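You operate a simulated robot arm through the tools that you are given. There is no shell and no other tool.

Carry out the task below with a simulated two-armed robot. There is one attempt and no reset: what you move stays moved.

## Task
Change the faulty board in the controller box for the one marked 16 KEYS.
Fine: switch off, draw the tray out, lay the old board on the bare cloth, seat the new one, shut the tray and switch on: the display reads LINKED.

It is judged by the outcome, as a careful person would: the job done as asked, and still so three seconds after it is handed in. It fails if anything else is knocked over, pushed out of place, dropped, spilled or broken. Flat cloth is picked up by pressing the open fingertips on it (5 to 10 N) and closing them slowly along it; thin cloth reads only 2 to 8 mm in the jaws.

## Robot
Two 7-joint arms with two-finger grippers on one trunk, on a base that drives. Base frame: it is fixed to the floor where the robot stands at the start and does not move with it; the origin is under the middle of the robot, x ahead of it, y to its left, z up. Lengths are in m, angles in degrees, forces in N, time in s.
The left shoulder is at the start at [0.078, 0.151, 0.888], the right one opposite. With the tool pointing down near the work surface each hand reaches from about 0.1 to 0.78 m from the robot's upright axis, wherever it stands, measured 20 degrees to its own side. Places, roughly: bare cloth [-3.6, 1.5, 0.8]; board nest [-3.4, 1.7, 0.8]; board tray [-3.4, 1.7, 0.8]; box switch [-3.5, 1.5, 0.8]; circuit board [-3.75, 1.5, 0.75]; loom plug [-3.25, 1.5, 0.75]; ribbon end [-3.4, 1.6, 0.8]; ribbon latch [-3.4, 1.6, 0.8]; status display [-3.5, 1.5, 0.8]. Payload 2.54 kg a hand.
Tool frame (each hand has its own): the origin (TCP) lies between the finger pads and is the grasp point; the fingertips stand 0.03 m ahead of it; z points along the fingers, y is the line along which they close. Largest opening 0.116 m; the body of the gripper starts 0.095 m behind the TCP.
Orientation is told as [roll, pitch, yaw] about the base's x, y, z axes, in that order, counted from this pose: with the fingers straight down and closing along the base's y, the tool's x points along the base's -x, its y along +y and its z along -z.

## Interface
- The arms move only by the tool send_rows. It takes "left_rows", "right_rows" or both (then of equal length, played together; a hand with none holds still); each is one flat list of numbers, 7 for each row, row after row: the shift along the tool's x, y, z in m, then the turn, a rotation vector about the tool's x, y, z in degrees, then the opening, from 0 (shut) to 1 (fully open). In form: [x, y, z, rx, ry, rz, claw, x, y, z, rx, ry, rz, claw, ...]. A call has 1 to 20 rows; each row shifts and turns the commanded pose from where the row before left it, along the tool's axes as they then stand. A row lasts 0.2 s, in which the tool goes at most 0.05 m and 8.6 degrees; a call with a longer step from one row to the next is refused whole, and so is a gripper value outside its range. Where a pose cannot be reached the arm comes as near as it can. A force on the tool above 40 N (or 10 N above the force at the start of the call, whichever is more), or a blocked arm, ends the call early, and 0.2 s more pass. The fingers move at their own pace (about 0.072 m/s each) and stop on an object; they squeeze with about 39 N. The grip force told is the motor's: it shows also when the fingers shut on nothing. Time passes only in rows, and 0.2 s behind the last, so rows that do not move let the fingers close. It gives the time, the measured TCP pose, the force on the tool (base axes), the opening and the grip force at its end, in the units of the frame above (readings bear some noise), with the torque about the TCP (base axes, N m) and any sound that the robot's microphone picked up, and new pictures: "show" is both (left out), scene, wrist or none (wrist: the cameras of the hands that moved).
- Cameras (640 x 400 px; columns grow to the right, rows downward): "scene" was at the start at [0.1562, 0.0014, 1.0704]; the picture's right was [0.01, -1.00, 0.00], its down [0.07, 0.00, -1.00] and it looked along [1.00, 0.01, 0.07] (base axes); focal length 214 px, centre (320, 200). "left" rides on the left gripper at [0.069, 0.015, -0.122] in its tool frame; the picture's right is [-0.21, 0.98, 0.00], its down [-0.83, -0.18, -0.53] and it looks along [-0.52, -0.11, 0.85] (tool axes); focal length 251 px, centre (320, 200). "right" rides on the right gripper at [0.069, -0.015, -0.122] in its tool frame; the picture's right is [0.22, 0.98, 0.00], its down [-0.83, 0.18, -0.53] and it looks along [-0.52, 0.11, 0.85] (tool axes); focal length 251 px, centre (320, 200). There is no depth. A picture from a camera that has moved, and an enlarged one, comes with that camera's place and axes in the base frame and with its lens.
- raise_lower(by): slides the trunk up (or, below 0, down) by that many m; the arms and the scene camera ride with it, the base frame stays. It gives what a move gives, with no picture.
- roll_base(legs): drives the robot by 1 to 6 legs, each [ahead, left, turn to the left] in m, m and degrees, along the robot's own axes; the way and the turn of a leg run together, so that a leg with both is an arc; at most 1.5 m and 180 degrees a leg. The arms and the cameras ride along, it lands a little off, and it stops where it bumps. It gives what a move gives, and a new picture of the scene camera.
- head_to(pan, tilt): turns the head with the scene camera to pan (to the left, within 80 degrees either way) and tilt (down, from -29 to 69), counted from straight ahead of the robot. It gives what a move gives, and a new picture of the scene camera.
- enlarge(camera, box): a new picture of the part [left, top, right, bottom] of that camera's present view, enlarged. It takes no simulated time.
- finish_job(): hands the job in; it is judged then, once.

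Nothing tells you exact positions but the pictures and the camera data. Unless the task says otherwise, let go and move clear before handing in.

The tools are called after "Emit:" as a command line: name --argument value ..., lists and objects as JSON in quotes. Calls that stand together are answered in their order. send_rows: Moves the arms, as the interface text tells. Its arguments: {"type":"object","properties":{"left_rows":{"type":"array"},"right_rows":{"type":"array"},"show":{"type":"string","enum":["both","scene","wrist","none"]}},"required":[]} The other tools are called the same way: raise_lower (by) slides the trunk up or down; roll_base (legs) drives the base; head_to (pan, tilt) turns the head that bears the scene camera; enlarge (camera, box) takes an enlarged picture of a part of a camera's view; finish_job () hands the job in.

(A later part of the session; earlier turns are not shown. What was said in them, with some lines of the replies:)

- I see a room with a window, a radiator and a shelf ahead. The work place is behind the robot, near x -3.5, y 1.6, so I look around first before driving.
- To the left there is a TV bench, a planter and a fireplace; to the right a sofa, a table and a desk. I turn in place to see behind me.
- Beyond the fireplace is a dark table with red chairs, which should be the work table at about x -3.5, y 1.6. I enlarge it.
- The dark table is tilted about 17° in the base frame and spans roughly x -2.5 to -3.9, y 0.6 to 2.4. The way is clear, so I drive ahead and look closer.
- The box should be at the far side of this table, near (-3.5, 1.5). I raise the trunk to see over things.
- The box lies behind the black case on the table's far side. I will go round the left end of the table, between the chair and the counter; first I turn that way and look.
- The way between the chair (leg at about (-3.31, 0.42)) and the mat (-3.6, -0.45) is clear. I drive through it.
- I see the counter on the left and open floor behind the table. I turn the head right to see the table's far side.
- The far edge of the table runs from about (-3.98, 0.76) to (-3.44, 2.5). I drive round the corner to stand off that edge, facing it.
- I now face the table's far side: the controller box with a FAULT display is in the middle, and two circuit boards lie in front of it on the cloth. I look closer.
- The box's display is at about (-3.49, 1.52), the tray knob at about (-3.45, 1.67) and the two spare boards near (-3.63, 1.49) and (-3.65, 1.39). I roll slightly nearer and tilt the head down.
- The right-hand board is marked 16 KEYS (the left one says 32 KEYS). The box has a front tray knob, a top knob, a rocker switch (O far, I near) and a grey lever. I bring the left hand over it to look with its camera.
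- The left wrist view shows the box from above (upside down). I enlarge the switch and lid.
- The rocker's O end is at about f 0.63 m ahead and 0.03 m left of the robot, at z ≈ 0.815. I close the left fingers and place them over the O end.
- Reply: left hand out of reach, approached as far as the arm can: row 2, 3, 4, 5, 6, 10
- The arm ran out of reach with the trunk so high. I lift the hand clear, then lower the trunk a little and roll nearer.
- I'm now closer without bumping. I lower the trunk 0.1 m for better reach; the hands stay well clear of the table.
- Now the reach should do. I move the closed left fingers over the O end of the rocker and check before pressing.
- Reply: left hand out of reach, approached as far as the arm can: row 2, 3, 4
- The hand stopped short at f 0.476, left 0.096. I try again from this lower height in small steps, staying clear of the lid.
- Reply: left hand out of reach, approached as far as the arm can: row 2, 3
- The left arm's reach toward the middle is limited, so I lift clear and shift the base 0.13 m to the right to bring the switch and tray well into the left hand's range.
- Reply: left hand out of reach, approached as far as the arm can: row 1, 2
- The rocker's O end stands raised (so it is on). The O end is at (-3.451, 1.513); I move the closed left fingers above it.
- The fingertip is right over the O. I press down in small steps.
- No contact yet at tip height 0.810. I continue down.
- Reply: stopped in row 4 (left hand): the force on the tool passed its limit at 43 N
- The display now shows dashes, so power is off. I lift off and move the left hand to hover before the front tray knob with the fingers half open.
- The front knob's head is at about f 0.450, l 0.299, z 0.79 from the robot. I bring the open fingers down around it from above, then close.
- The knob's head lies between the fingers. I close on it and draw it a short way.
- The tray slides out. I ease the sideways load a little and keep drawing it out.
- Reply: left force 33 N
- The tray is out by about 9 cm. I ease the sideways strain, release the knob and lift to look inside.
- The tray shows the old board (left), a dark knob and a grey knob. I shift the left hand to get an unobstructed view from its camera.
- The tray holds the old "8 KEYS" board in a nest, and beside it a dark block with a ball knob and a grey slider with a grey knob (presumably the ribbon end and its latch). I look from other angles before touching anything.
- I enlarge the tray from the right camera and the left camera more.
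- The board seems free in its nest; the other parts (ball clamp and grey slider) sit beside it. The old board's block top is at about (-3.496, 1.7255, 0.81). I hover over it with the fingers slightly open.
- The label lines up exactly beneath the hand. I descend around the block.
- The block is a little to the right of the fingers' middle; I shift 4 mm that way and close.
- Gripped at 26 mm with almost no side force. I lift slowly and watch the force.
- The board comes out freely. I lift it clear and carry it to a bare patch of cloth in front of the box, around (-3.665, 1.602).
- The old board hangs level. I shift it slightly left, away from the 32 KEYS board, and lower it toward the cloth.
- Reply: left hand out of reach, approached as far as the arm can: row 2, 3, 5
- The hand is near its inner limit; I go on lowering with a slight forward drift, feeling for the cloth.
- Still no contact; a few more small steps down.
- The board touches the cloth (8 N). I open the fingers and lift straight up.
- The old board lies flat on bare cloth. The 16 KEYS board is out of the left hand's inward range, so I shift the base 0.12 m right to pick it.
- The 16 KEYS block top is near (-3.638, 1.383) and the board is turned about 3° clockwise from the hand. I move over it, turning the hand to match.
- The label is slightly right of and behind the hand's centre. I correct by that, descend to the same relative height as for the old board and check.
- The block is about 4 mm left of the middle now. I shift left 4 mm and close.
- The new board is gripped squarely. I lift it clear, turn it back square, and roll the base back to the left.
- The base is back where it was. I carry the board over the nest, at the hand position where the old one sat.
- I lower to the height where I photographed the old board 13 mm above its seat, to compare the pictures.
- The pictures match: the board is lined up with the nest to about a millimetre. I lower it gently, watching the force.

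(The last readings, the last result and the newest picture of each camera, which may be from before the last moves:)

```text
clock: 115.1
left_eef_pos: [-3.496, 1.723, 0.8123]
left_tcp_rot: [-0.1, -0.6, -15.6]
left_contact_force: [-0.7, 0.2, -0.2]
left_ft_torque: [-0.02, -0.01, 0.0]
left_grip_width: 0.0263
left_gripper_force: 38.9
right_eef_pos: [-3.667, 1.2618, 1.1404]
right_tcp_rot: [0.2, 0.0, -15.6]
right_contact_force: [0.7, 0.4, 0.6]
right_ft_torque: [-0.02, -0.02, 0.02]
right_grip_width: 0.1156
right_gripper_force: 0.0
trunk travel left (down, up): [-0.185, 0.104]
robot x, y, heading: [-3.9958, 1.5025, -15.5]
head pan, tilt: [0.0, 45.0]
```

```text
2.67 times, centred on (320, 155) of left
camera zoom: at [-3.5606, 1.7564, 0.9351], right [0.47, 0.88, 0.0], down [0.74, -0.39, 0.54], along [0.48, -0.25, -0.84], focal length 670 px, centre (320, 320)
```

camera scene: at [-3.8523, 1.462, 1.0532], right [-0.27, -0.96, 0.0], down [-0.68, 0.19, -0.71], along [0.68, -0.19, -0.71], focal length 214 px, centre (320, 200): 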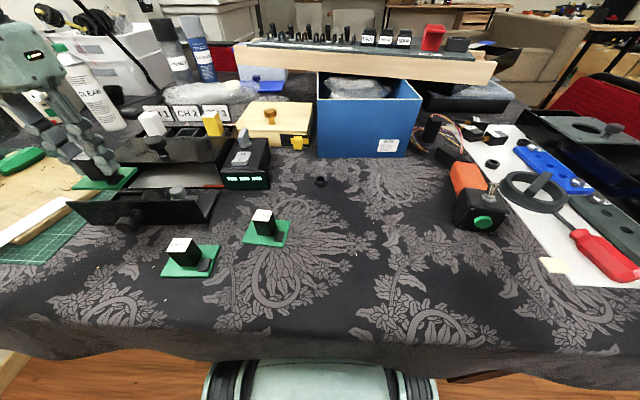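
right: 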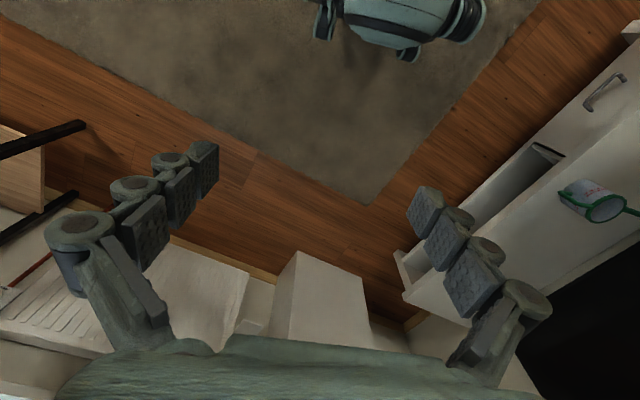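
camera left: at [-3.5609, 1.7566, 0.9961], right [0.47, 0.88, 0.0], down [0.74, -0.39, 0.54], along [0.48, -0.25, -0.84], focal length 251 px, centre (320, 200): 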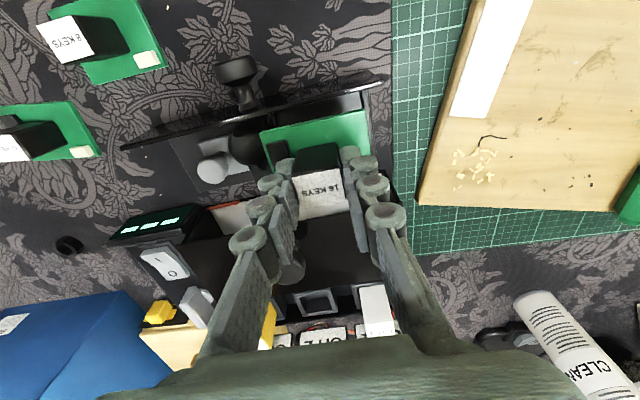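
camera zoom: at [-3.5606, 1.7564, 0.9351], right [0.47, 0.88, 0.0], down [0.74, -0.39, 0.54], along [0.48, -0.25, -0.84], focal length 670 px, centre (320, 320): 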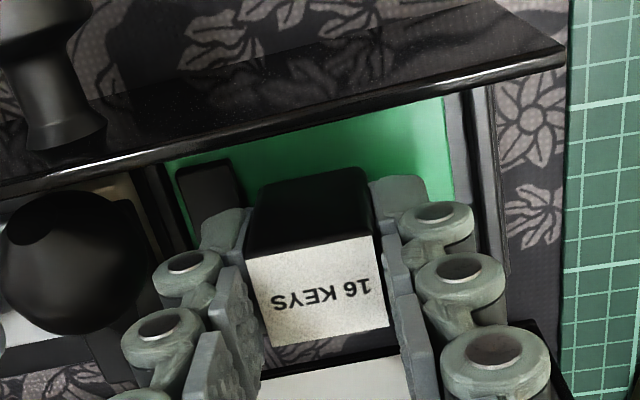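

No contact yet; a few more small steps.

Emit:
send_rows --left_rows '[0, 0, 0.0015, 0, 0, 0, 0, 0, 0, 0.0015, 0, 0, 0, 0]' --show "none"

Emit:
enlarge --camera "left" --box '[200, 80, 440, 230]'

```text
clock: 115.7
left_eef_pos: [-3.4955, 1.7226, 0.8102]
left_tcp_rot: [-0.1, -0.5, -15.5]
left_contact_force: [-0.5, -0.7, -0.2]
left_ft_torque: [0.02, -0.01, 0.02]
left_grip_width: 0.0268
left_gripper_force: 39.2
right_eef_pos: [-3.6674, 1.2604, 1.1406]
right_tcp_rot: [0.1, 0.0, -15.6]
right_contact_force: [-0.3, -0.6, -0.3]
right_ft_torque: [-0.02, 0.01, 0.02]
right_grip_width: 0.116
right_gripper_force: 0.1
trunk travel left (down, up): [-0.185, 0.104]
robot x, y, heading: [-3.9976, 1.5014, -15.8]
head pan, tilt: [0.0, 45.0]
```

```text
2.67 times, centred on (320, 155) of left
camera zoom: at [-3.5609, 1.7563, 0.9319], right [0.47, 0.88, 0.0], down [0.74, -0.39, 0.54], along [0.48, -0.25, -0.84], focal length 670 px, centre (320, 320)
```

zoom: 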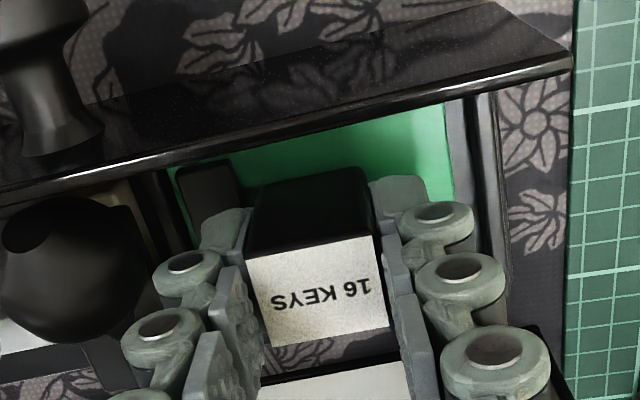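

Emit:
send_rows --left_rows '[0, 0, 0.001, 0, 0, 0, 0, 0, 0, 0.001, 0, 0, 0, 0]' --show "none"

```text
clock: 116.3
left_eef_pos: [-3.4972, 1.7223, 0.8079]
left_tcp_rot: [-0.1, -0.5, -15.6]
left_contact_force: [0.4, 0.5, -0.3]
left_ft_torque: [0.0, 0.0, -0.04]
left_grip_width: 0.0266
left_gripper_force: 39.2
right_eef_pos: [-3.6672, 1.2608, 1.1407]
right_tcp_rot: [0.1, 0.0, -15.5]
right_contact_force: [0.0, 0.0, -1.1]
right_ft_torque: [-0.02, 0.01, 0.01]
right_grip_width: 0.116
right_gripper_force: 0.0
trunk travel left (down, up): [-0.185, 0.104]
robot x, y, heading: [-3.9965, 1.5004, -15.8]
head pan, tilt: [0.0, 45.0]
```

Still free; I continue millimetre by millimetre.

Emit:
send_rows --left_rows '[0, 0, 0.001, 0, 0, 0, 0, 0, 0, 0.001, 0, 0, 0, 0]' --show "none"

Emit:
enlarge --camera "left" --box '[200, 80, 440, 230]'

Emit:
enlarge --camera "scene" --box '[60, 120, 230, 240]'

```text
clock: 116.9
left_eef_pos: [-3.497, 1.723, 0.8061]
left_tcp_rot: [-0.1, -0.6, -15.5]
left_contact_force: [0.2, 0.9, 6.6]
left_ft_torque: [0.13, 0.14, 0.04]
left_grip_width: 0.0265
left_gripper_force: 39.3
right_eef_pos: [-3.6697, 1.2615, 1.1411]
right_tcp_rot: [0.1, 0.1, -15.6]
right_contact_force: [-0.3, 0.4, 0.7]
right_ft_torque: [-0.01, 0.05, -0.01]
right_grip_width: 0.1163
right_gripper_force: 0.1
trunk travel left (down, up): [-0.185, 0.104]
robot x, y, heading: [-3.9994, 1.5039, -15.5]
head pan, tilt: [0.0, 45.0]
```

```text
2.67 times, centred on (320, 155) of left
camera zoom: at [-3.5609, 1.7564, 0.929], right [0.47, 0.88, 0.0], down [0.74, -0.39, 0.54], along [0.48, -0.25, -0.84], focal length 670 px, centre (320, 320)
```

zoom: 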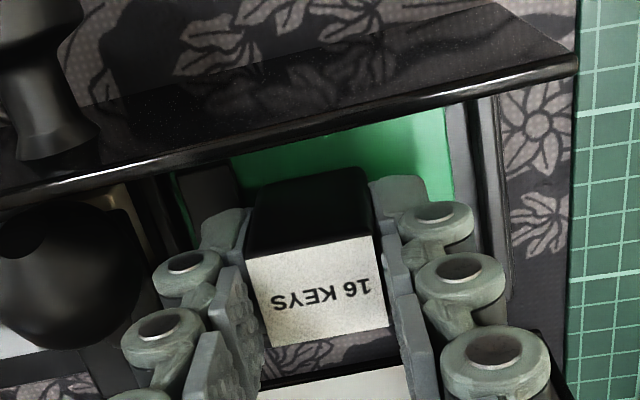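

```text
3.33 times, centred on (145, 180) of scene
camera zoom: at [-3.8527, 1.4617, 1.0535], right [-0.27, -0.96, 0.0], down [-0.68, 0.19, -0.71], along [0.68, -0.19, -0.71], focal length 715 px, centre (903, 267)
```

zoom: 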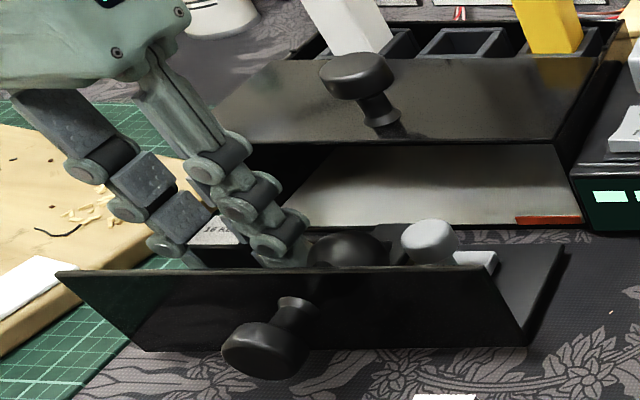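

The board meets the nest floor at exactly the old board's height. I press it down lightly, release and lift to look.

Emit:
send_rows --left_rows '[0, 0, 0.001, 0, 0, 0, 0, 0, 0, 0.001, 0, 0, 0, 0, 0, 0, -0.0015, 0, 0, 0, 0, 0, 0, 0, 0, 0, 0, 0.34, 0, 0, 0, 0, 0, 0, 0.34, 0, 0, -0.02, 0, 0, 0, 0.34, 0, 0, -0.03, 0, 0, 0, 0.34, -0.02, 0.0, -0.04, 0, 0, 0, 0.5, -0.03, 0.0, -0.04, 0, 0, 0, 0.8, -0.03, 0.0, -0.03, 0, 0, 0, 1]'

Emit:
enlarge --camera "left" --box '[220, 60, 420, 185]'

Emit:
enlarge --camera "scene" --box '[60, 120, 230, 240]'

```text
clock: 119.1
left_eef_pos: [-3.4204, 1.7009, 0.9654]
left_tcp_rot: [-0.2, -0.5, -15.5]
left_contact_force: [-0.1, 0.0, 1.1]
left_ft_torque: [0.03, -0.06, 0.01]
left_grip_width: 0.116
left_gripper_force: 0.0
right_eef_pos: [-3.6671, 1.2598, 1.1411]
right_tcp_rot: [0.1, 0.0, -15.6]
right_contact_force: [-0.4, 0.7, 1.1]
right_ft_torque: [-0.02, -0.03, -0.01]
right_grip_width: 0.1158
right_gripper_force: 0.1
trunk travel left (down, up): [-0.185, 0.104]
robot x, y, heading: [-3.995, 1.5012, -15.6]
head pan, tilt: [0.0, 45.0]
camera scene: at [-3.8522, 1.4617, 1.0531], right [-0.27, -0.96, 0.0], down [-0.68, 0.19, -0.71], along [0.68, -0.19, -0.71], focal length 214 px, centre (320, 200)
camera left: at [-3.4841, 1.7355, 1.0881], right [0.47, 0.88, 0.0], down [0.74, -0.39, 0.54], along [0.48, -0.25, -0.84], focal length 251 px, centre (320, 200)
```

scene: 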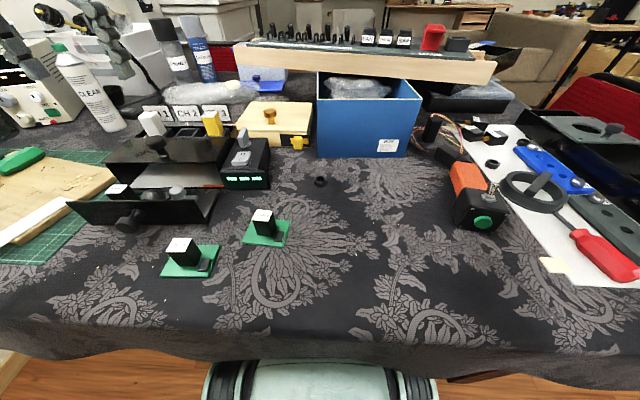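
left: 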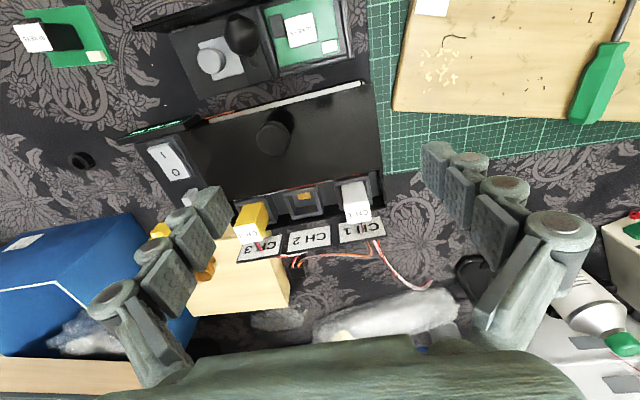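

```text
3.20 times, centred on (320, 122) of left
camera zoom: at [-3.4841, 1.7355, 1.0881], right [0.47, 0.88, 0.0], down [0.74, -0.39, 0.54], along [0.48, -0.25, -0.84], focal length 805 px, centre (320, 448)
```

zoom: 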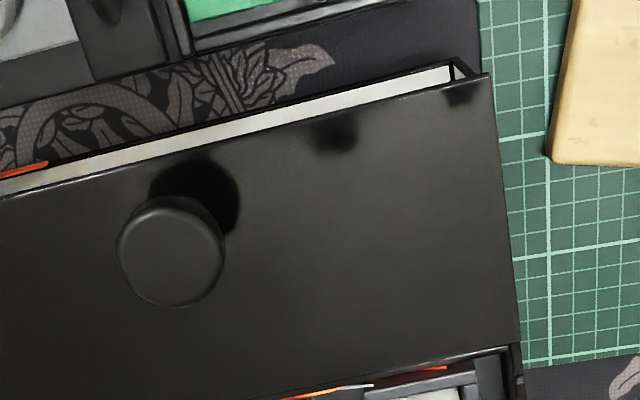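

```text
3.33 times, centred on (145, 180) of scene
camera zoom: at [-3.8522, 1.4617, 1.0531], right [-0.27, -0.96, 0.0], down [-0.68, 0.19, -0.71], along [0.68, -0.19, -0.71], focal length 715 px, centre (903, 267)
```

zoom: 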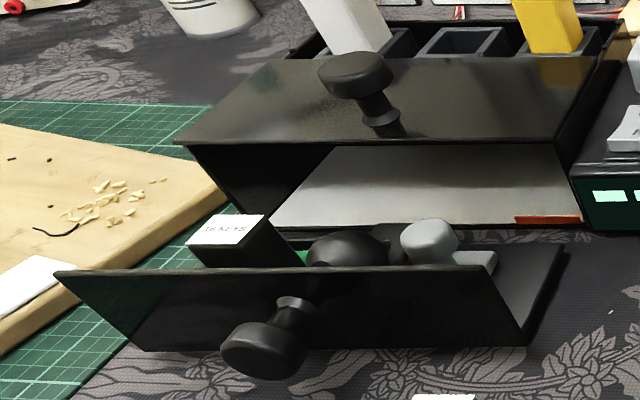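

I look closely at how the new board sits in the nest.

Emit:
enlarge --camera "left" --box '[160, 0, 360, 125]'

Emit:
enlarge --camera "right" --box '[460, 115, 600, 205]'

```text
3.20 times, centred on (260, 62) of left
camera zoom: at [-3.4841, 1.7355, 1.0881], right [0.47, 0.88, 0.0], down [0.74, -0.39, 0.54], along [0.48, -0.25, -0.84], focal length 805 px, centre (512, 640)
```

zoom: 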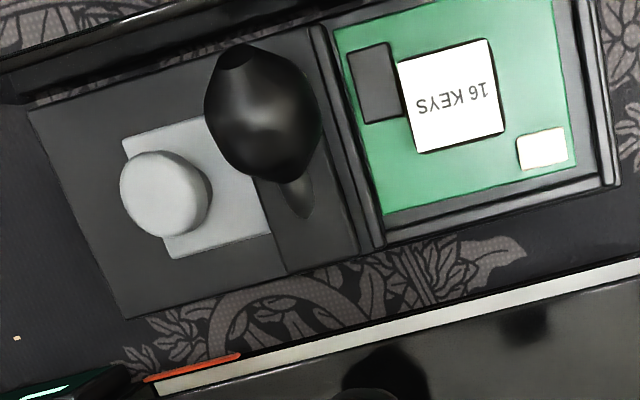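

```text
4.44 times, centred on (530, 160) of right
camera zoom: at [-3.7385, 1.2632, 1.2616], right [0.06, 1.0, 0.0], down [0.84, -0.05, 0.53], along [0.53, -0.03, -0.85], focal length 1118 px, centre (-613, 378)
```

zoom: 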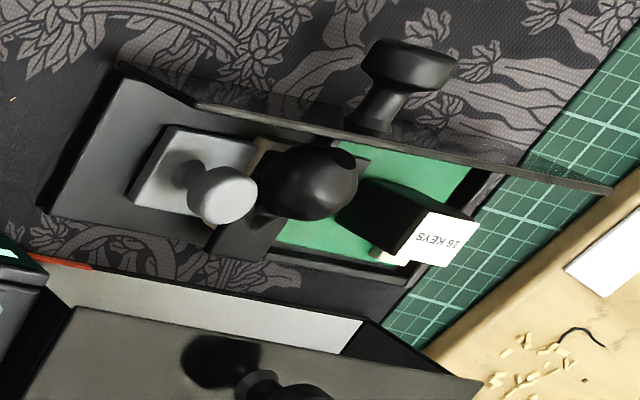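

The new board sits flat within the nest rim, as the old one did. Next I grip the tray knob again and push it shut.

Emit:
send_rows --left_rows '[0.0279, -0.0103, 0, 0, 0, 0, 0.42, 0.0279, -0.0103, 0, 0, 0, 0, 0.42, 0.0279, -0.0103, 0, 0, 0, 0, 0.42, 0.0279, -0.0103, 0, 0, 0, 0, 0.42, 0.0279, -0.0103, 0, 0, 0, 0, 0.42, 0, 0, 0.04, 0, 0, 0, 0.42, 0, 0, 0.04, 0, 0, 0, 0.42, 0, 0, 0, 0, 0, 0, 0.42]'

Emit:
enlarge --camera "left" --box '[200, 60, 440, 210]'

Emit:
enlarge --camera "scene" --box '[60, 120, 230, 240]'

```text
clock: 120.9
left_eef_pos: [-3.5697, 1.6892, 0.8836]
left_tcp_rot: [-0.1, -0.6, -15.6]
left_contact_force: [0.1, -0.3, 0.3]
left_ft_torque: [0.02, 0.01, 0.02]
left_grip_width: 0.0486
left_gripper_force: 0.0
right_eef_pos: [-3.6681, 1.2611, 1.142]
right_tcp_rot: [0.1, -0.1, -15.6]
right_contact_force: [-0.7, -0.2, 0.4]
right_ft_torque: [0.0, 0.02, 0.0]
right_grip_width: 0.1163
right_gripper_force: 0.0
trunk travel left (down, up): [-0.185, 0.104]
robot x, y, heading: [-3.9958, 1.4996, -15.7]
head pan, tilt: [0.0, 45.0]
camera scene: at [-3.8523, 1.4619, 1.0533], right [-0.27, -0.96, 0.0], down [-0.68, 0.19, -0.71], along [0.68, -0.19, -0.71], focal length 214 px, centre (320, 200)
camera left: at [-3.6329, 1.7238, 1.0065], right [0.47, 0.88, 0.0], down [0.74, -0.39, 0.54], along [0.48, -0.25, -0.84], focal length 251 px, centre (320, 200)
```

scene: 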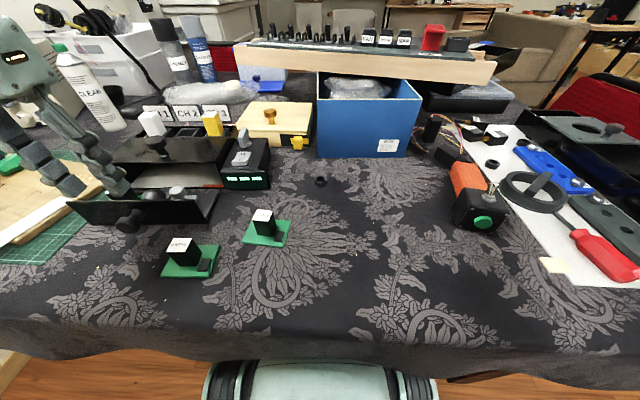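
left: 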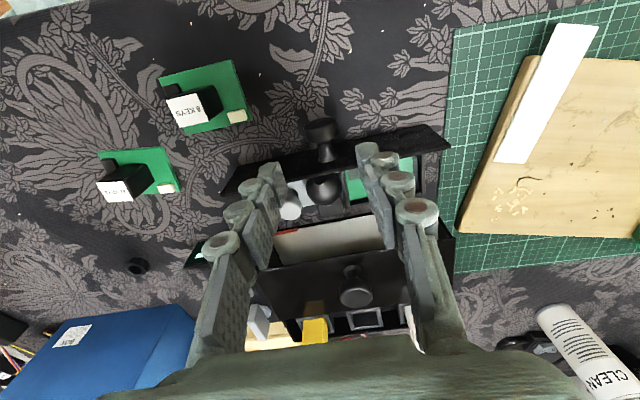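

```text
2.67 times, centred on (320, 135) of left
camera zoom: at [-3.6329, 1.7238, 1.0065], right [0.47, 0.88, 0.0], down [0.74, -0.39, 0.54], along [0.48, -0.25, -0.84], focal length 670 px, centre (320, 373)
```

zoom: 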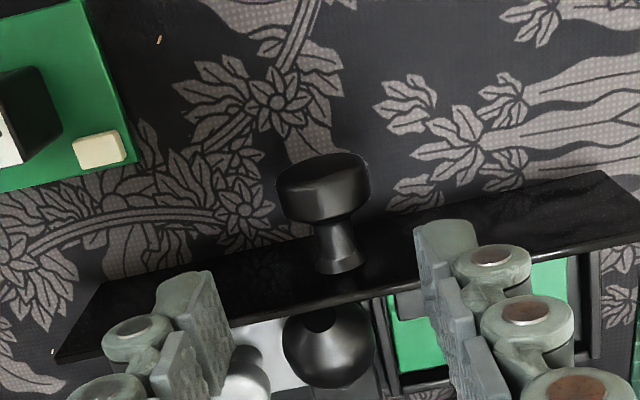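

```text
3.33 times, centred on (145, 180) of scene
camera zoom: at [-3.8523, 1.4619, 1.0533], right [-0.27, -0.96, 0.0], down [-0.68, 0.19, -0.71], along [0.68, -0.19, -0.71], focal length 715 px, centre (903, 267)
```

zoom: 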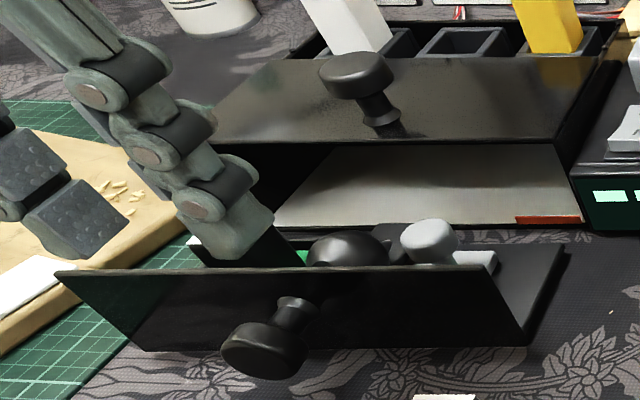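

The knob head is centred between the fingers to a few millimetres. I descend, grip it, and check.

Emit:
send_rows --left_rows '[0.002, 0, 0.035, 0, 0, 0, 0.42, 0, 0, 0.03, 0, 0, 0, 0.42, 0, 0, 0.015, 0, 0, 0, 0.42, 0, 0, 0.01, 0, 0, 0, 0.42, 0, 0, 0, 0, 0, 0, 0, 0, 0, 0, 0, 0, 0, 0, 0, 0, 0, 0, 0, 0, 0]'

Emit:
enlarge --camera "scene" --box '[60, 120, 230, 240]'

```text
clock: 122.5
left_eef_pos: [-3.5711, 1.6924, 0.7933]
left_tcp_rot: [0.0, -0.5, -15.5]
left_contact_force: [4.8, 17.1, 1.3]
left_ft_torque: [0.18, -0.13, 0.3]
left_grip_width: 0.028
left_gripper_force: 44.9
right_eef_pos: [-3.6678, 1.2619, 1.1401]
right_tcp_rot: [0.0, 0.0, -15.7]
right_contact_force: [-0.6, 0.3, 0.4]
right_ft_torque: [-0.02, 0.0, -0.05]
right_grip_width: 0.1161
right_gripper_force: 0.0
trunk travel left (down, up): [-0.185, 0.104]
robot x, y, heading: [-3.9981, 1.5015, -15.7]
head pan, tilt: [0.0, 45.0]
camera scene: at [-3.852, 1.4631, 1.0533], right [-0.27, -0.96, 0.0], down [-0.68, 0.19, -0.71], along [0.68, -0.19, -0.71], focal length 214 px, centre (320, 200)
camera left: at [-3.6334, 1.7255, 0.9166], right [0.47, 0.88, 0.0], down [0.74, -0.39, 0.54], along [0.48, -0.25, -0.84], focal length 251 px, centre (320, 200)
```

scene: 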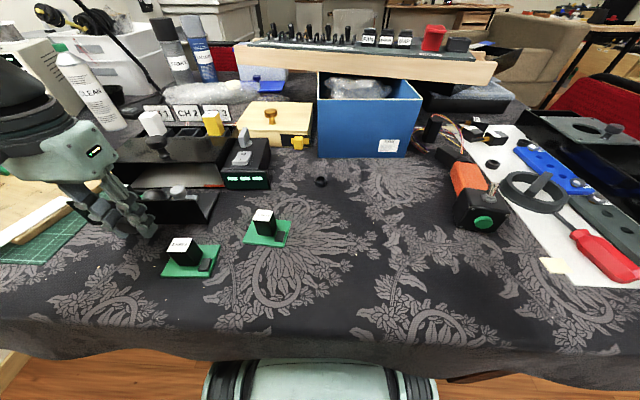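
left: 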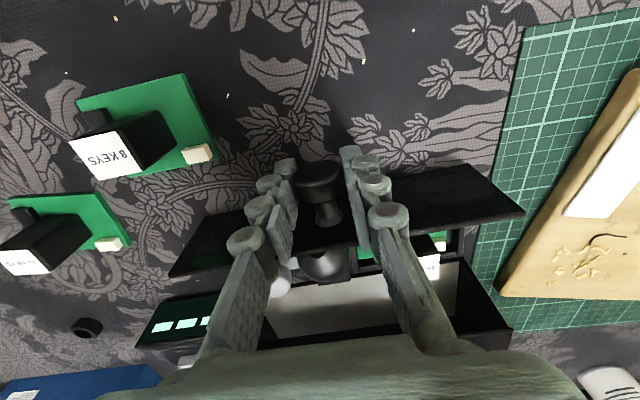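

```text
3.33 times, centred on (145, 180) of scene
camera zoom: at [-3.852, 1.4631, 1.0533], right [-0.27, -0.96, 0.0], down [-0.68, 0.19, -0.71], along [0.68, -0.19, -0.71], focal length 715 px, centre (903, 267)
```

zoom: 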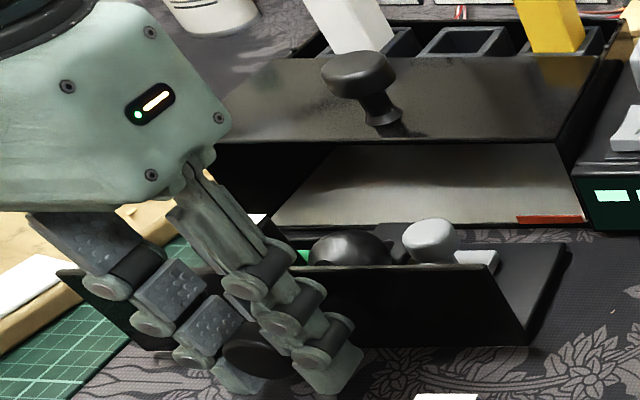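

I ease the side load and push the tray in steadily.

Emit:
send_rows --left_rows '[-0.006, 0.001, 0, 0, 0, 0, 0, -0.012, 0, 0, 0, 0, 0, 0, -0.012, 0, 0, 0, 0, 0, 0, -0.012, 0, 0, 0, 0, 0, 0, -0.012, 0, 0, 0, 0, 0, 0]'

Emit:
enlarge --camera "scene" --box '[60, 120, 230, 240]'

```text
clock: 123.7
left_eef_pos: [-3.5161, 1.6776, 0.7937]
left_tcp_rot: [-0.1, -0.4, -15.5]
left_contact_force: [7.4, 23.1, -4.0]
left_ft_torque: [0.55, 0.8, 0.15]
left_grip_width: 0.0285
left_gripper_force: 45.1
right_eef_pos: [-3.6659, 1.2619, 1.1409]
right_tcp_rot: [0.0, 0.0, -15.6]
right_contact_force: [-0.2, -1.1, 0.5]
right_ft_torque: [0.02, 0.01, -0.05]
right_grip_width: 0.1158
right_gripper_force: 0.0
trunk travel left (down, up): [-0.185, 0.104]
robot x, y, heading: [-3.9979, 1.5018, -15.5]
head pan, tilt: [0.0, 45.0]
camera scene: at [-3.8513, 1.4635, 1.0531], right [-0.27, -0.96, 0.0], down [-0.68, 0.19, -0.71], along [0.68, -0.19, -0.71], focal length 214 px, centre (320, 200)
camera left: at [-3.5798, 1.7118, 0.9167], right [0.47, 0.88, 0.0], down [0.74, -0.39, 0.54], along [0.48, -0.25, -0.84], focal length 251 px, centre (320, 200)
```

scene: 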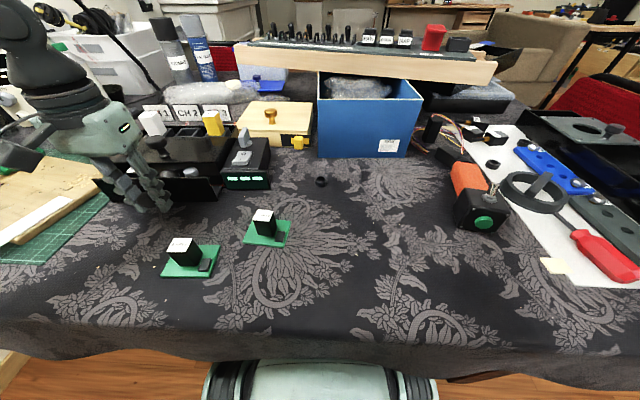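
left: 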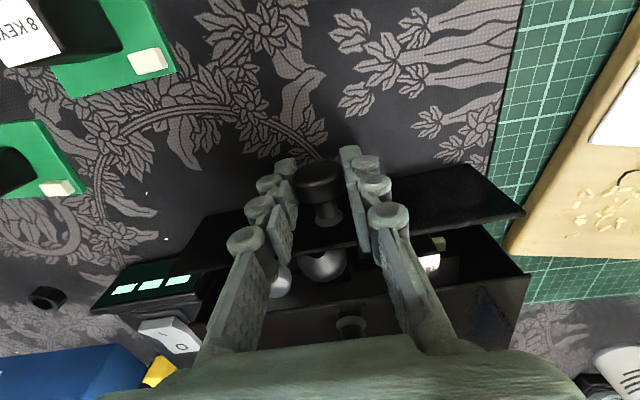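

```text
3.33 times, centred on (145, 180) of scene
camera zoom: at [-3.8513, 1.4635, 1.0531], right [-0.27, -0.96, 0.0], down [-0.68, 0.19, -0.71], along [0.68, -0.19, -0.71], focal length 715 px, centre (903, 267)
```

zoom: 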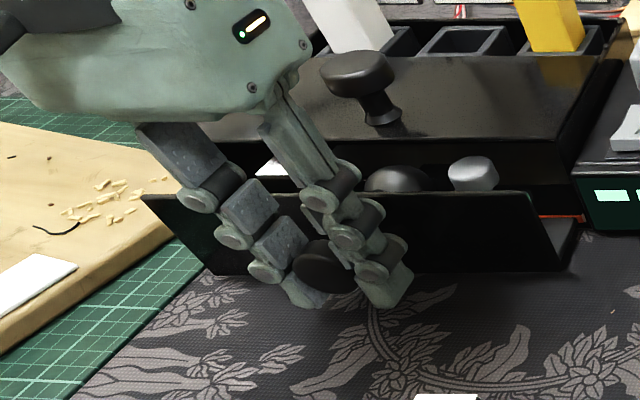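

It is going in smoothly with about 4 cm left. I continue.

Emit:
send_rows --left_rows '[-0.01, 0.002, 0, 0, 0, 0, 0, -0.01, 0, 0, 0, 0, 0, 0, -0.01, 0, 0, 0, 0, 0, 0, -0.005, 0, 0, 0, 0, 0, 0]' --show "none"

Emit:
enlarge --camera "scene" --box '[90, 110, 290, 235]'

```text
clock: 124.7
left_eef_pos: [-3.4821, 1.669, 0.7942]
left_tcp_rot: [-0.3, -0.3, -15.6]
left_contact_force: [1.1, 14.0, -15.3]
left_ft_torque: [0.2, 0.44, 0.2]
left_grip_width: 0.0284
left_gripper_force: 45.2
right_eef_pos: [-3.666, 1.2631, 1.1404]
right_tcp_rot: [0.0, 0.1, -15.6]
right_contact_force: [0.3, 0.0, 0.1]
right_ft_torque: [0.02, 0.03, -0.02]
right_grip_width: 0.116
right_gripper_force: 0.1
trunk travel left (down, up): [-0.185, 0.104]
robot x, y, heading: [-3.9983, 1.5015, -15.6]
head pan, tilt: [0.0, 45.0]
```

```text
3.20 times, centred on (190, 172) of scene
camera zoom: at [-3.8511, 1.4631, 1.053], right [-0.27, -0.96, 0.0], down [-0.68, 0.19, -0.71], along [0.68, -0.19, -0.71], focal length 686 px, centre (736, 288)
```

zoom: 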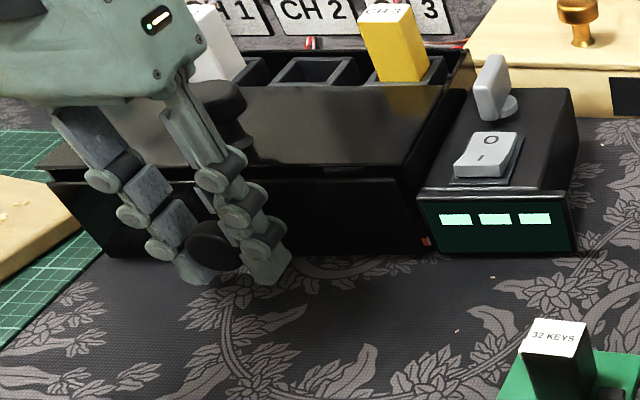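

Nearly shut. I push the last few millimetres gently until it stops.

Emit:
send_rows --left_rows '[-0.002, 0, 0, 0, 0, 0, 0, -0.002, 0, 0, 0, 0, 0, 0, -0.002, 0, 0, 0, 0, 0, 0]' --show "none"

Emit:
enlarge --camera "scene" --box '[90, 110, 290, 235]'

```text
clock: 125.5
left_eef_pos: [-3.4783, 1.669, 0.7934]
left_tcp_rot: [-0.2, -0.4, -15.6]
left_contact_force: [-7.8, 15.5, -17.4]
left_ft_torque: [-0.19, -0.91, 0.34]
left_grip_width: 0.0285
left_gripper_force: 45.0
right_eef_pos: [-3.6682, 1.263, 1.1404]
right_tcp_rot: [0.0, 0.0, -15.6]
right_contact_force: [0.1, -0.5, -0.4]
right_ft_torque: [0.01, 0.01, -0.02]
right_grip_width: 0.116
right_gripper_force: 0.0
trunk travel left (down, up): [-0.185, 0.104]
robot x, y, heading: [-3.9992, 1.5028, -15.8]
head pan, tilt: [0.0, 45.0]
```

```text
3.20 times, centred on (190, 172) of scene
camera zoom: at [-3.8519, 1.4634, 1.0532], right [-0.27, -0.96, 0.0], down [-0.68, 0.19, -0.71], along [0.68, -0.19, -0.71], focal length 686 px, centre (736, 288)
```

zoom: 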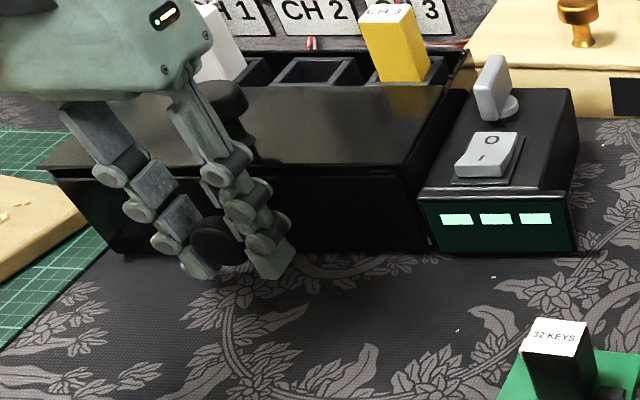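

A little more, to make sure it is fully home.

Emit:
send_rows --left_rows '[-0.002, 0, 0, 0, 0, 0, 0, -0.002, 0, 0, 0, 0, 0, 0, 0, 0, 0, 0, 0, 0, 0]' --show "none"

Emit:
enlarge --camera "scene" --box '[90, 110, 290, 235]'

```text
clock: 126.3
left_eef_pos: [-3.4779, 1.6675, 0.7945]
left_tcp_rot: [-0.1, 0.1, -15.5]
left_contact_force: [-33.0, 15.8, -13.2]
left_ft_torque: [-0.16, 0.2, 0.29]
left_grip_width: 0.0282
left_gripper_force: 45.2
right_eef_pos: [-3.6682, 1.2623, 1.1425]
right_tcp_rot: [0.0, -0.1, -15.6]
right_contact_force: [0.1, 0.4, 1.1]
right_ft_torque: [0.02, -0.02, 0.02]
right_grip_width: 0.1158
right_gripper_force: 0.0
trunk travel left (down, up): [-0.185, 0.104]
robot x, y, heading: [-3.9981, 1.5025, -15.5]
head pan, tilt: [0.0, 45.0]
```

```text
3.20 times, centred on (190, 172) of scene
camera zoom: at [-3.8537, 1.4632, 1.0535], right [-0.27, -0.96, 0.0], down [-0.68, 0.19, -0.71], along [0.68, -0.19, -0.71], focal length 686 px, centre (736, 288)
```

zoom: 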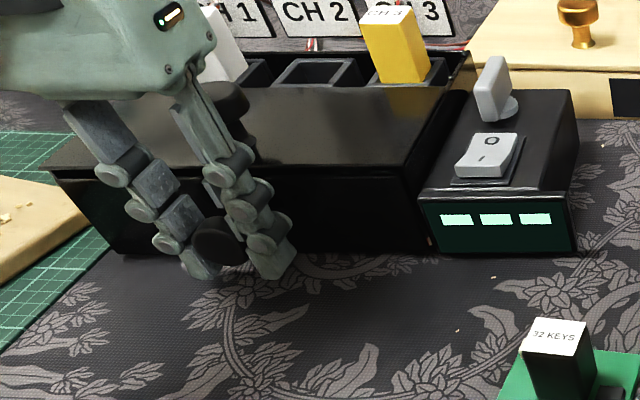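

The tray is fully home against its stop. I ease off, release the knob, lift, and go over the I end of the rocker with the fingers closed.

Emit:
send_rows --left_rows '[0.0025, 0, 0, 0, 0, 0, 0, 0, 0, 0, 0, 0, 0, 0.45, 0, 0, 0, 0, 0, 0, 0.45, 0, 0, -0.03, 0, 0, 0, 0.45, 0, 0, -0.04, 0, 0, 0, 0.45, 0, 0, -0.04, 0, 0, 0, 0.45, 0, 0, -0.04, 0, 0, 0, 0.2]'

Emit:
enlarge --camera "scene" --box '[90, 110, 290, 235]'

```text
clock: 127.9
left_eef_pos: [-3.4771, 1.6668, 0.9454]
left_tcp_rot: [-0.1, -0.4, -15.7]
left_contact_force: [0.7, -0.1, -0.4]
left_ft_torque: [-0.01, -0.02, -0.01]
left_grip_width: 0.0232
left_gripper_force: 0.1
right_eef_pos: [-3.6673, 1.261, 1.1406]
right_tcp_rot: [0.0, 0.1, -15.6]
right_contact_force: [0.2, -0.7, -0.4]
right_ft_torque: [-0.03, 0.01, 0.03]
right_grip_width: 0.1161
right_gripper_force: 0.1
trunk travel left (down, up): [-0.185, 0.104]
robot x, y, heading: [-3.9956, 1.5042, -15.4]
head pan, tilt: [0.0, 45.0]
camera scene: at [-3.8525, 1.4618, 1.0532], right [-0.27, -0.96, 0.0], down [-0.68, 0.19, -0.71], along [0.68, -0.19, -0.71], focal length 214 px, centre (320, 200)
camera left: at [-3.5416, 1.7016, 1.0681], right [0.47, 0.88, 0.0], down [0.74, -0.39, 0.54], along [0.48, -0.25, -0.84], focal length 251 px, centre (320, 200)
```

scene: 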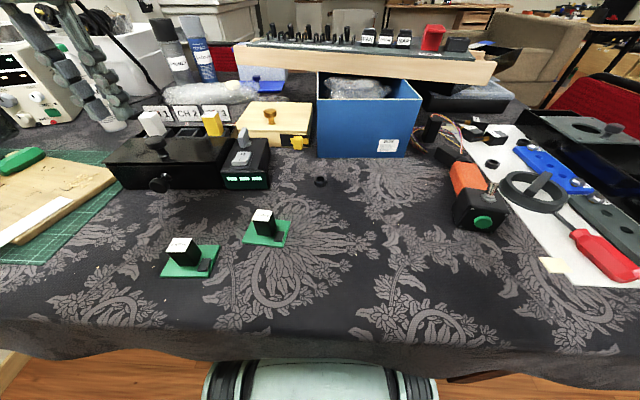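
left: 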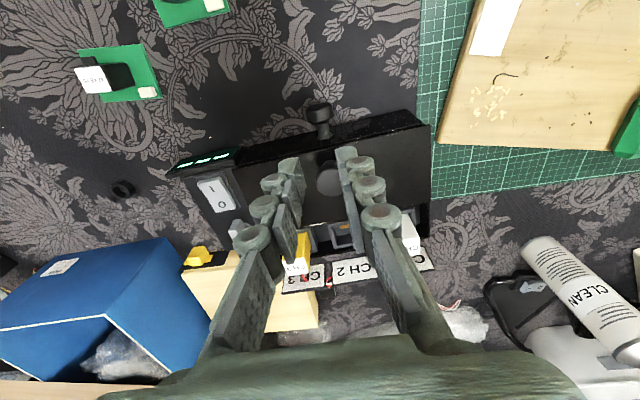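

```text
3.20 times, centred on (190, 172) of scene
camera zoom: at [-3.8525, 1.4618, 1.0532], right [-0.27, -0.96, 0.0], down [-0.68, 0.19, -0.71], along [0.68, -0.19, -0.71], focal length 686 px, centre (736, 288)
```

zoom: 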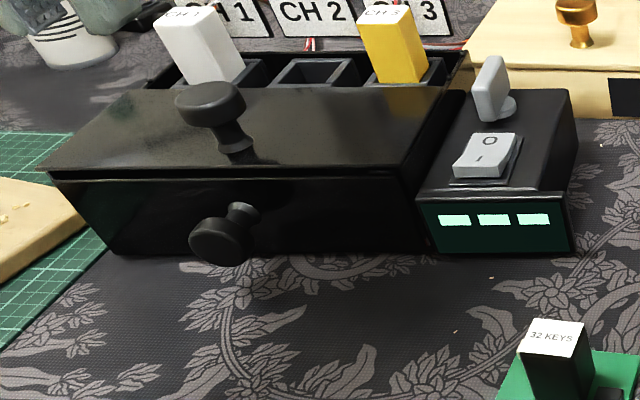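

The tray is shut just as at the start. I move over the rocker's raised I end.

Emit:
send_rows --left_rows '[-0.0106, -0.0357, 0, 0, 0, 0, 0, -0.0106, -0.0357, 0, 0, 0, 0, 0, -0.0106, -0.0357, 0, 0, 0, 0, 0, -0.0106, -0.0357, 0, 0, 0, 0, 0, 0, 0, 0.04, 0, 0, 0, 0, 0, 0, 0.04, 0, 0, 0, 0]'

Emit:
enlarge --camera "scene" --box '[145, 100, 305, 200]'

Emit:
enlarge --camera "left" --box '[200, 60, 440, 210]'

```text
clock: 129.3
left_eef_pos: [-3.4739, 1.5174, 0.8653]
left_tcp_rot: [-0.3, -0.5, -15.5]
left_contact_force: [0.2, -0.1, 0.2]
left_ft_torque: [0.01, -0.02, -0.03]
left_grip_width: 0.0
left_gripper_force: 28.9
right_eef_pos: [-3.6674, 1.2601, 1.1404]
right_tcp_rot: [0.1, 0.0, -15.7]
right_contact_force: [0.6, 0.5, 0.4]
right_ft_torque: [-0.01, -0.03, 0.01]
right_grip_width: 0.1161
right_gripper_force: 0.1
trunk travel left (down, up): [-0.185, 0.104]
robot x, y, heading: [-3.9979, 1.5035, -15.7]
head pan, tilt: [0.0, 45.0]
camera scene: at [-3.852, 1.462, 1.0532], right [-0.27, -0.96, 0.0], down [-0.68, 0.19, -0.71], along [0.68, -0.19, -0.71], focal length 214 px, centre (320, 200)
camera left: at [-3.537, 1.5515, 0.9876], right [0.47, 0.88, 0.0], down [0.74, -0.39, 0.54], along [0.48, -0.25, -0.84], focal length 251 px, centre (320, 200)
```

scene: 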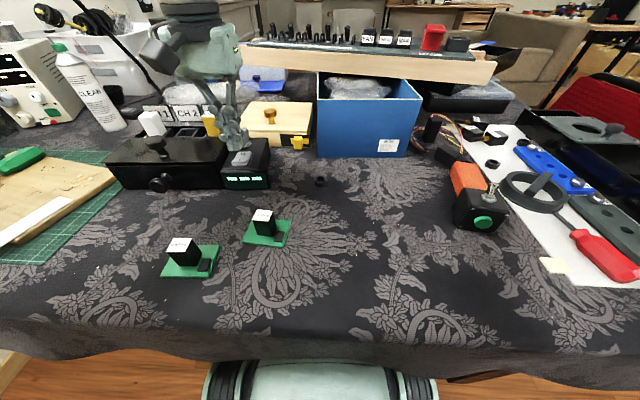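
left: 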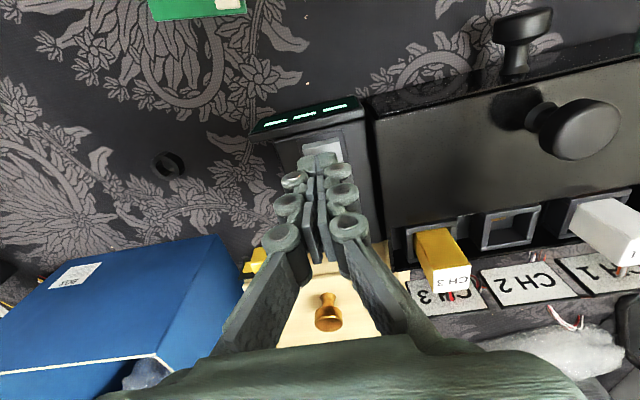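

```text
4.00 times, centred on (225, 150) of scene
camera zoom: at [-3.852, 1.462, 1.0532], right [-0.27, -0.96, 0.0], down [-0.68, 0.19, -0.71], along [0.68, -0.19, -0.71], focal length 858 px, centre (700, 400)
```

zoom: 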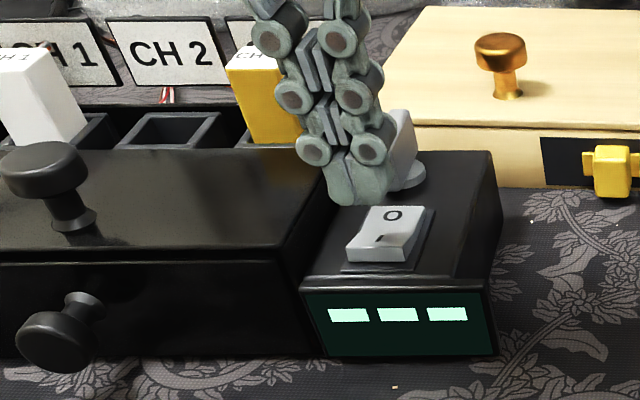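

```text
2.67 times, centred on (320, 135) of left
camera zoom: at [-3.537, 1.5515, 0.9876], right [0.47, 0.88, 0.0], down [0.74, -0.39, 0.54], along [0.48, -0.25, -0.84], focal length 670 px, centre (320, 373)
```

zoom: 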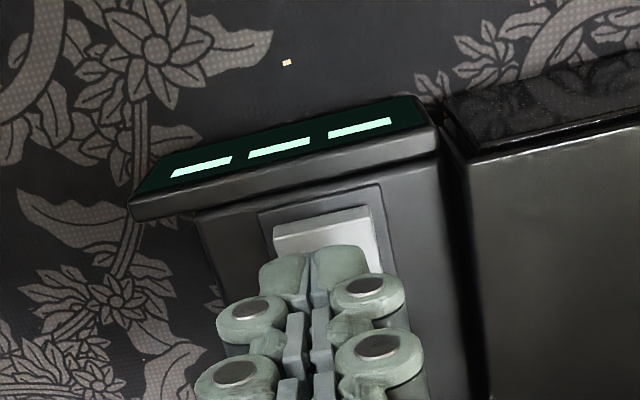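

The fingertip is over the raised near (I) end. I press down until it clicks.

Emit:
send_rows --left_rows '[0.002, 0, 0.008, 0, 0, 0, 0, 0, 0, 0.006, 0, 0, 0, 0, 0, 0, 0.004, 0, 0, 0, 0, 0, 0, 0.004, 0, 0, 0, 0, 0, 0, 0.003, 0, 0, 0, 0, 0, 0, 0.003, 0, 0, 0, 0, 0, 0, 0.003, 0, 0, 0, 0, 0, 0, 0.003, 0, 0, 0, 0]' --show "none"

Emit:
enlarge --camera "scene" --box '[145, 100, 305, 200]'

```text
clock: 131.1
left_eef_pos: [-3.476, 1.5179, 0.8349]
left_tcp_rot: [0.0, -0.9, -15.5]
left_contact_force: [-0.8, 6.0, 21.8]
left_ft_torque: [0.14, -0.19, 0.02]
left_grip_width: 0.0061
left_gripper_force: 28.1
right_eef_pos: [-3.6688, 1.2617, 1.1415]
right_tcp_rot: [0.1, 0.0, -15.5]
right_contact_force: [0.3, -0.2, -0.3]
right_ft_torque: [-0.02, -0.01, 0.02]
right_grip_width: 0.1158
right_gripper_force: 0.0
trunk travel left (down, up): [-0.185, 0.104]
robot x, y, heading: [-3.9938, 1.5031, -15.6]
head pan, tilt: [0.0, 45.0]
```

```text
4.00 times, centred on (225, 150) of scene
camera zoom: at [-3.8538, 1.4624, 1.054], right [-0.27, -0.96, 0.0], down [-0.68, 0.19, -0.71], along [0.68, -0.19, -0.71], focal length 858 px, centre (700, 400)
```

zoom: 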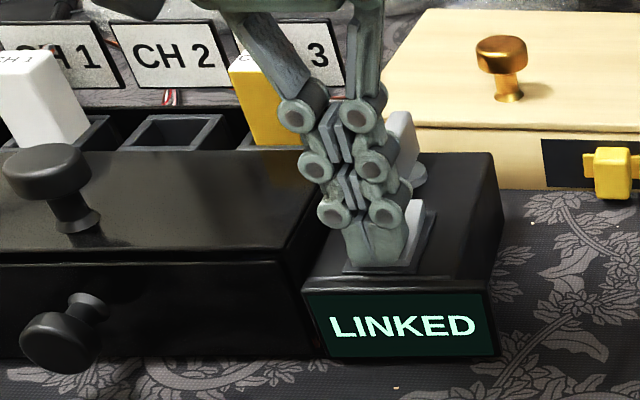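

The display reads LINKED. I lift the hand away and check that everything stays as it should.

Emit:
send_rows --left_rows '[0, 0, -0.02, 0, 0, 0, 0, 0, 0, -0.04, 0, 0, 0, 0, 0, 0, -0.04, 0, 0, 0, 0, 0, 0, -0.04, 0, 0, 0, 0, 0.04, 0.02, -0.02, 0, 0, 0, 0, 0.04, 0.02, -0.01, 0, 0, 0, 0, 0.04, 0.02, 0, 0, 0, 0, 0]'

Emit:
enlarge --camera "scene" --box '[100, 110, 320, 290]'

```text
clock: 132.7
left_eef_pos: [-3.5771, 1.6106, 1.0009]
left_tcp_rot: [-0.2, -0.7, -15.6]
left_contact_force: [0.4, -0.6, 0.1]
left_ft_torque: [0.03, 0.0, 0.01]
left_grip_width: 0.0
left_gripper_force: 28.9
right_eef_pos: [-3.6686, 1.2615, 1.141]
right_tcp_rot: [0.1, 0.0, -15.6]
right_contact_force: [-0.2, -0.3, 0.6]
right_ft_torque: [0.02, 0.03, 0.0]
right_grip_width: 0.1161
right_gripper_force: 0.0
trunk travel left (down, up): [-0.185, 0.104]
robot x, y, heading: [-3.9949, 1.5033, -15.7]
head pan, tilt: [0.0, 45.0]
camera scene: at [-3.8525, 1.4623, 1.0533], right [-0.27, -0.96, 0.0], down [-0.68, 0.19, -0.71], along [0.68, -0.19, -0.71], focal length 214 px, centre (320, 200)
camera left: at [-3.6414, 1.6446, 1.1231], right [0.47, 0.88, 0.0], down [0.74, -0.39, 0.54], along [0.48, -0.26, -0.84], focal length 251 px, centre (320, 200)
```

scene: 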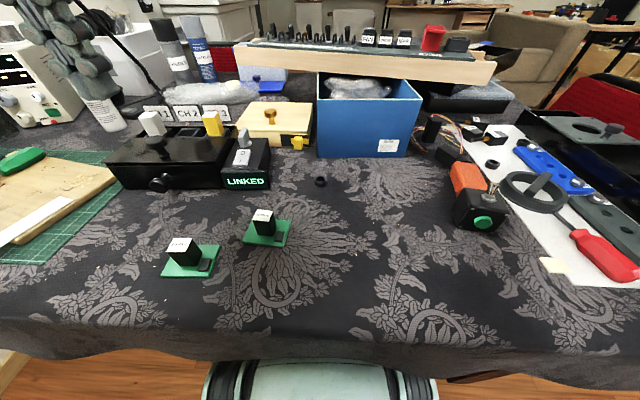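
left: 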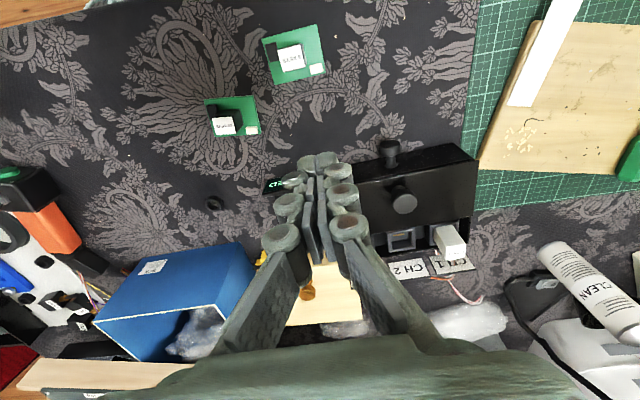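

```text
2.22 times, centred on (210, 200) of scene
camera zoom: at [-3.8525, 1.4623, 1.0533], right [-0.27, -0.96, 0.0], down [-0.68, 0.19, -0.71], along [0.68, -0.19, -0.71], focal length 477 px, centre (564, 200)
```

zoom: 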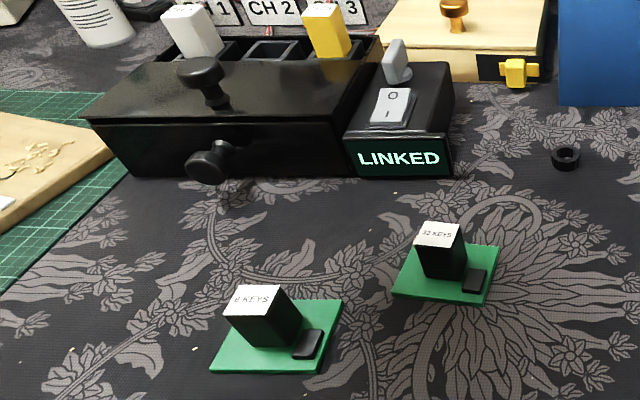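

The display reads LINKED, the tray is shut, the old 8 KEYS board lies on bare cloth and nothing else has moved. Both hands are clear, so I hand the job in.

Emit:
finish_job

```text
The job is handed in.
```

The faulty 8 KEYS board is out, the 16 KEYS board is seated in its place, and the display reads LINKED.

- **Old board:** it lies flat on the bare cloth in front of the box, clear of the 32 KEYS board.
- **Box:** the tray is shut against its stop, as it was at the start, and the switch is back on.
- **Surroundings:** nothing else on the table was knocked or shifted that I could see, and both hands were clear before I handed in.

I left the ball-knob part and the grey slider on the tray alone, because the old board lifted out freely without moving them.
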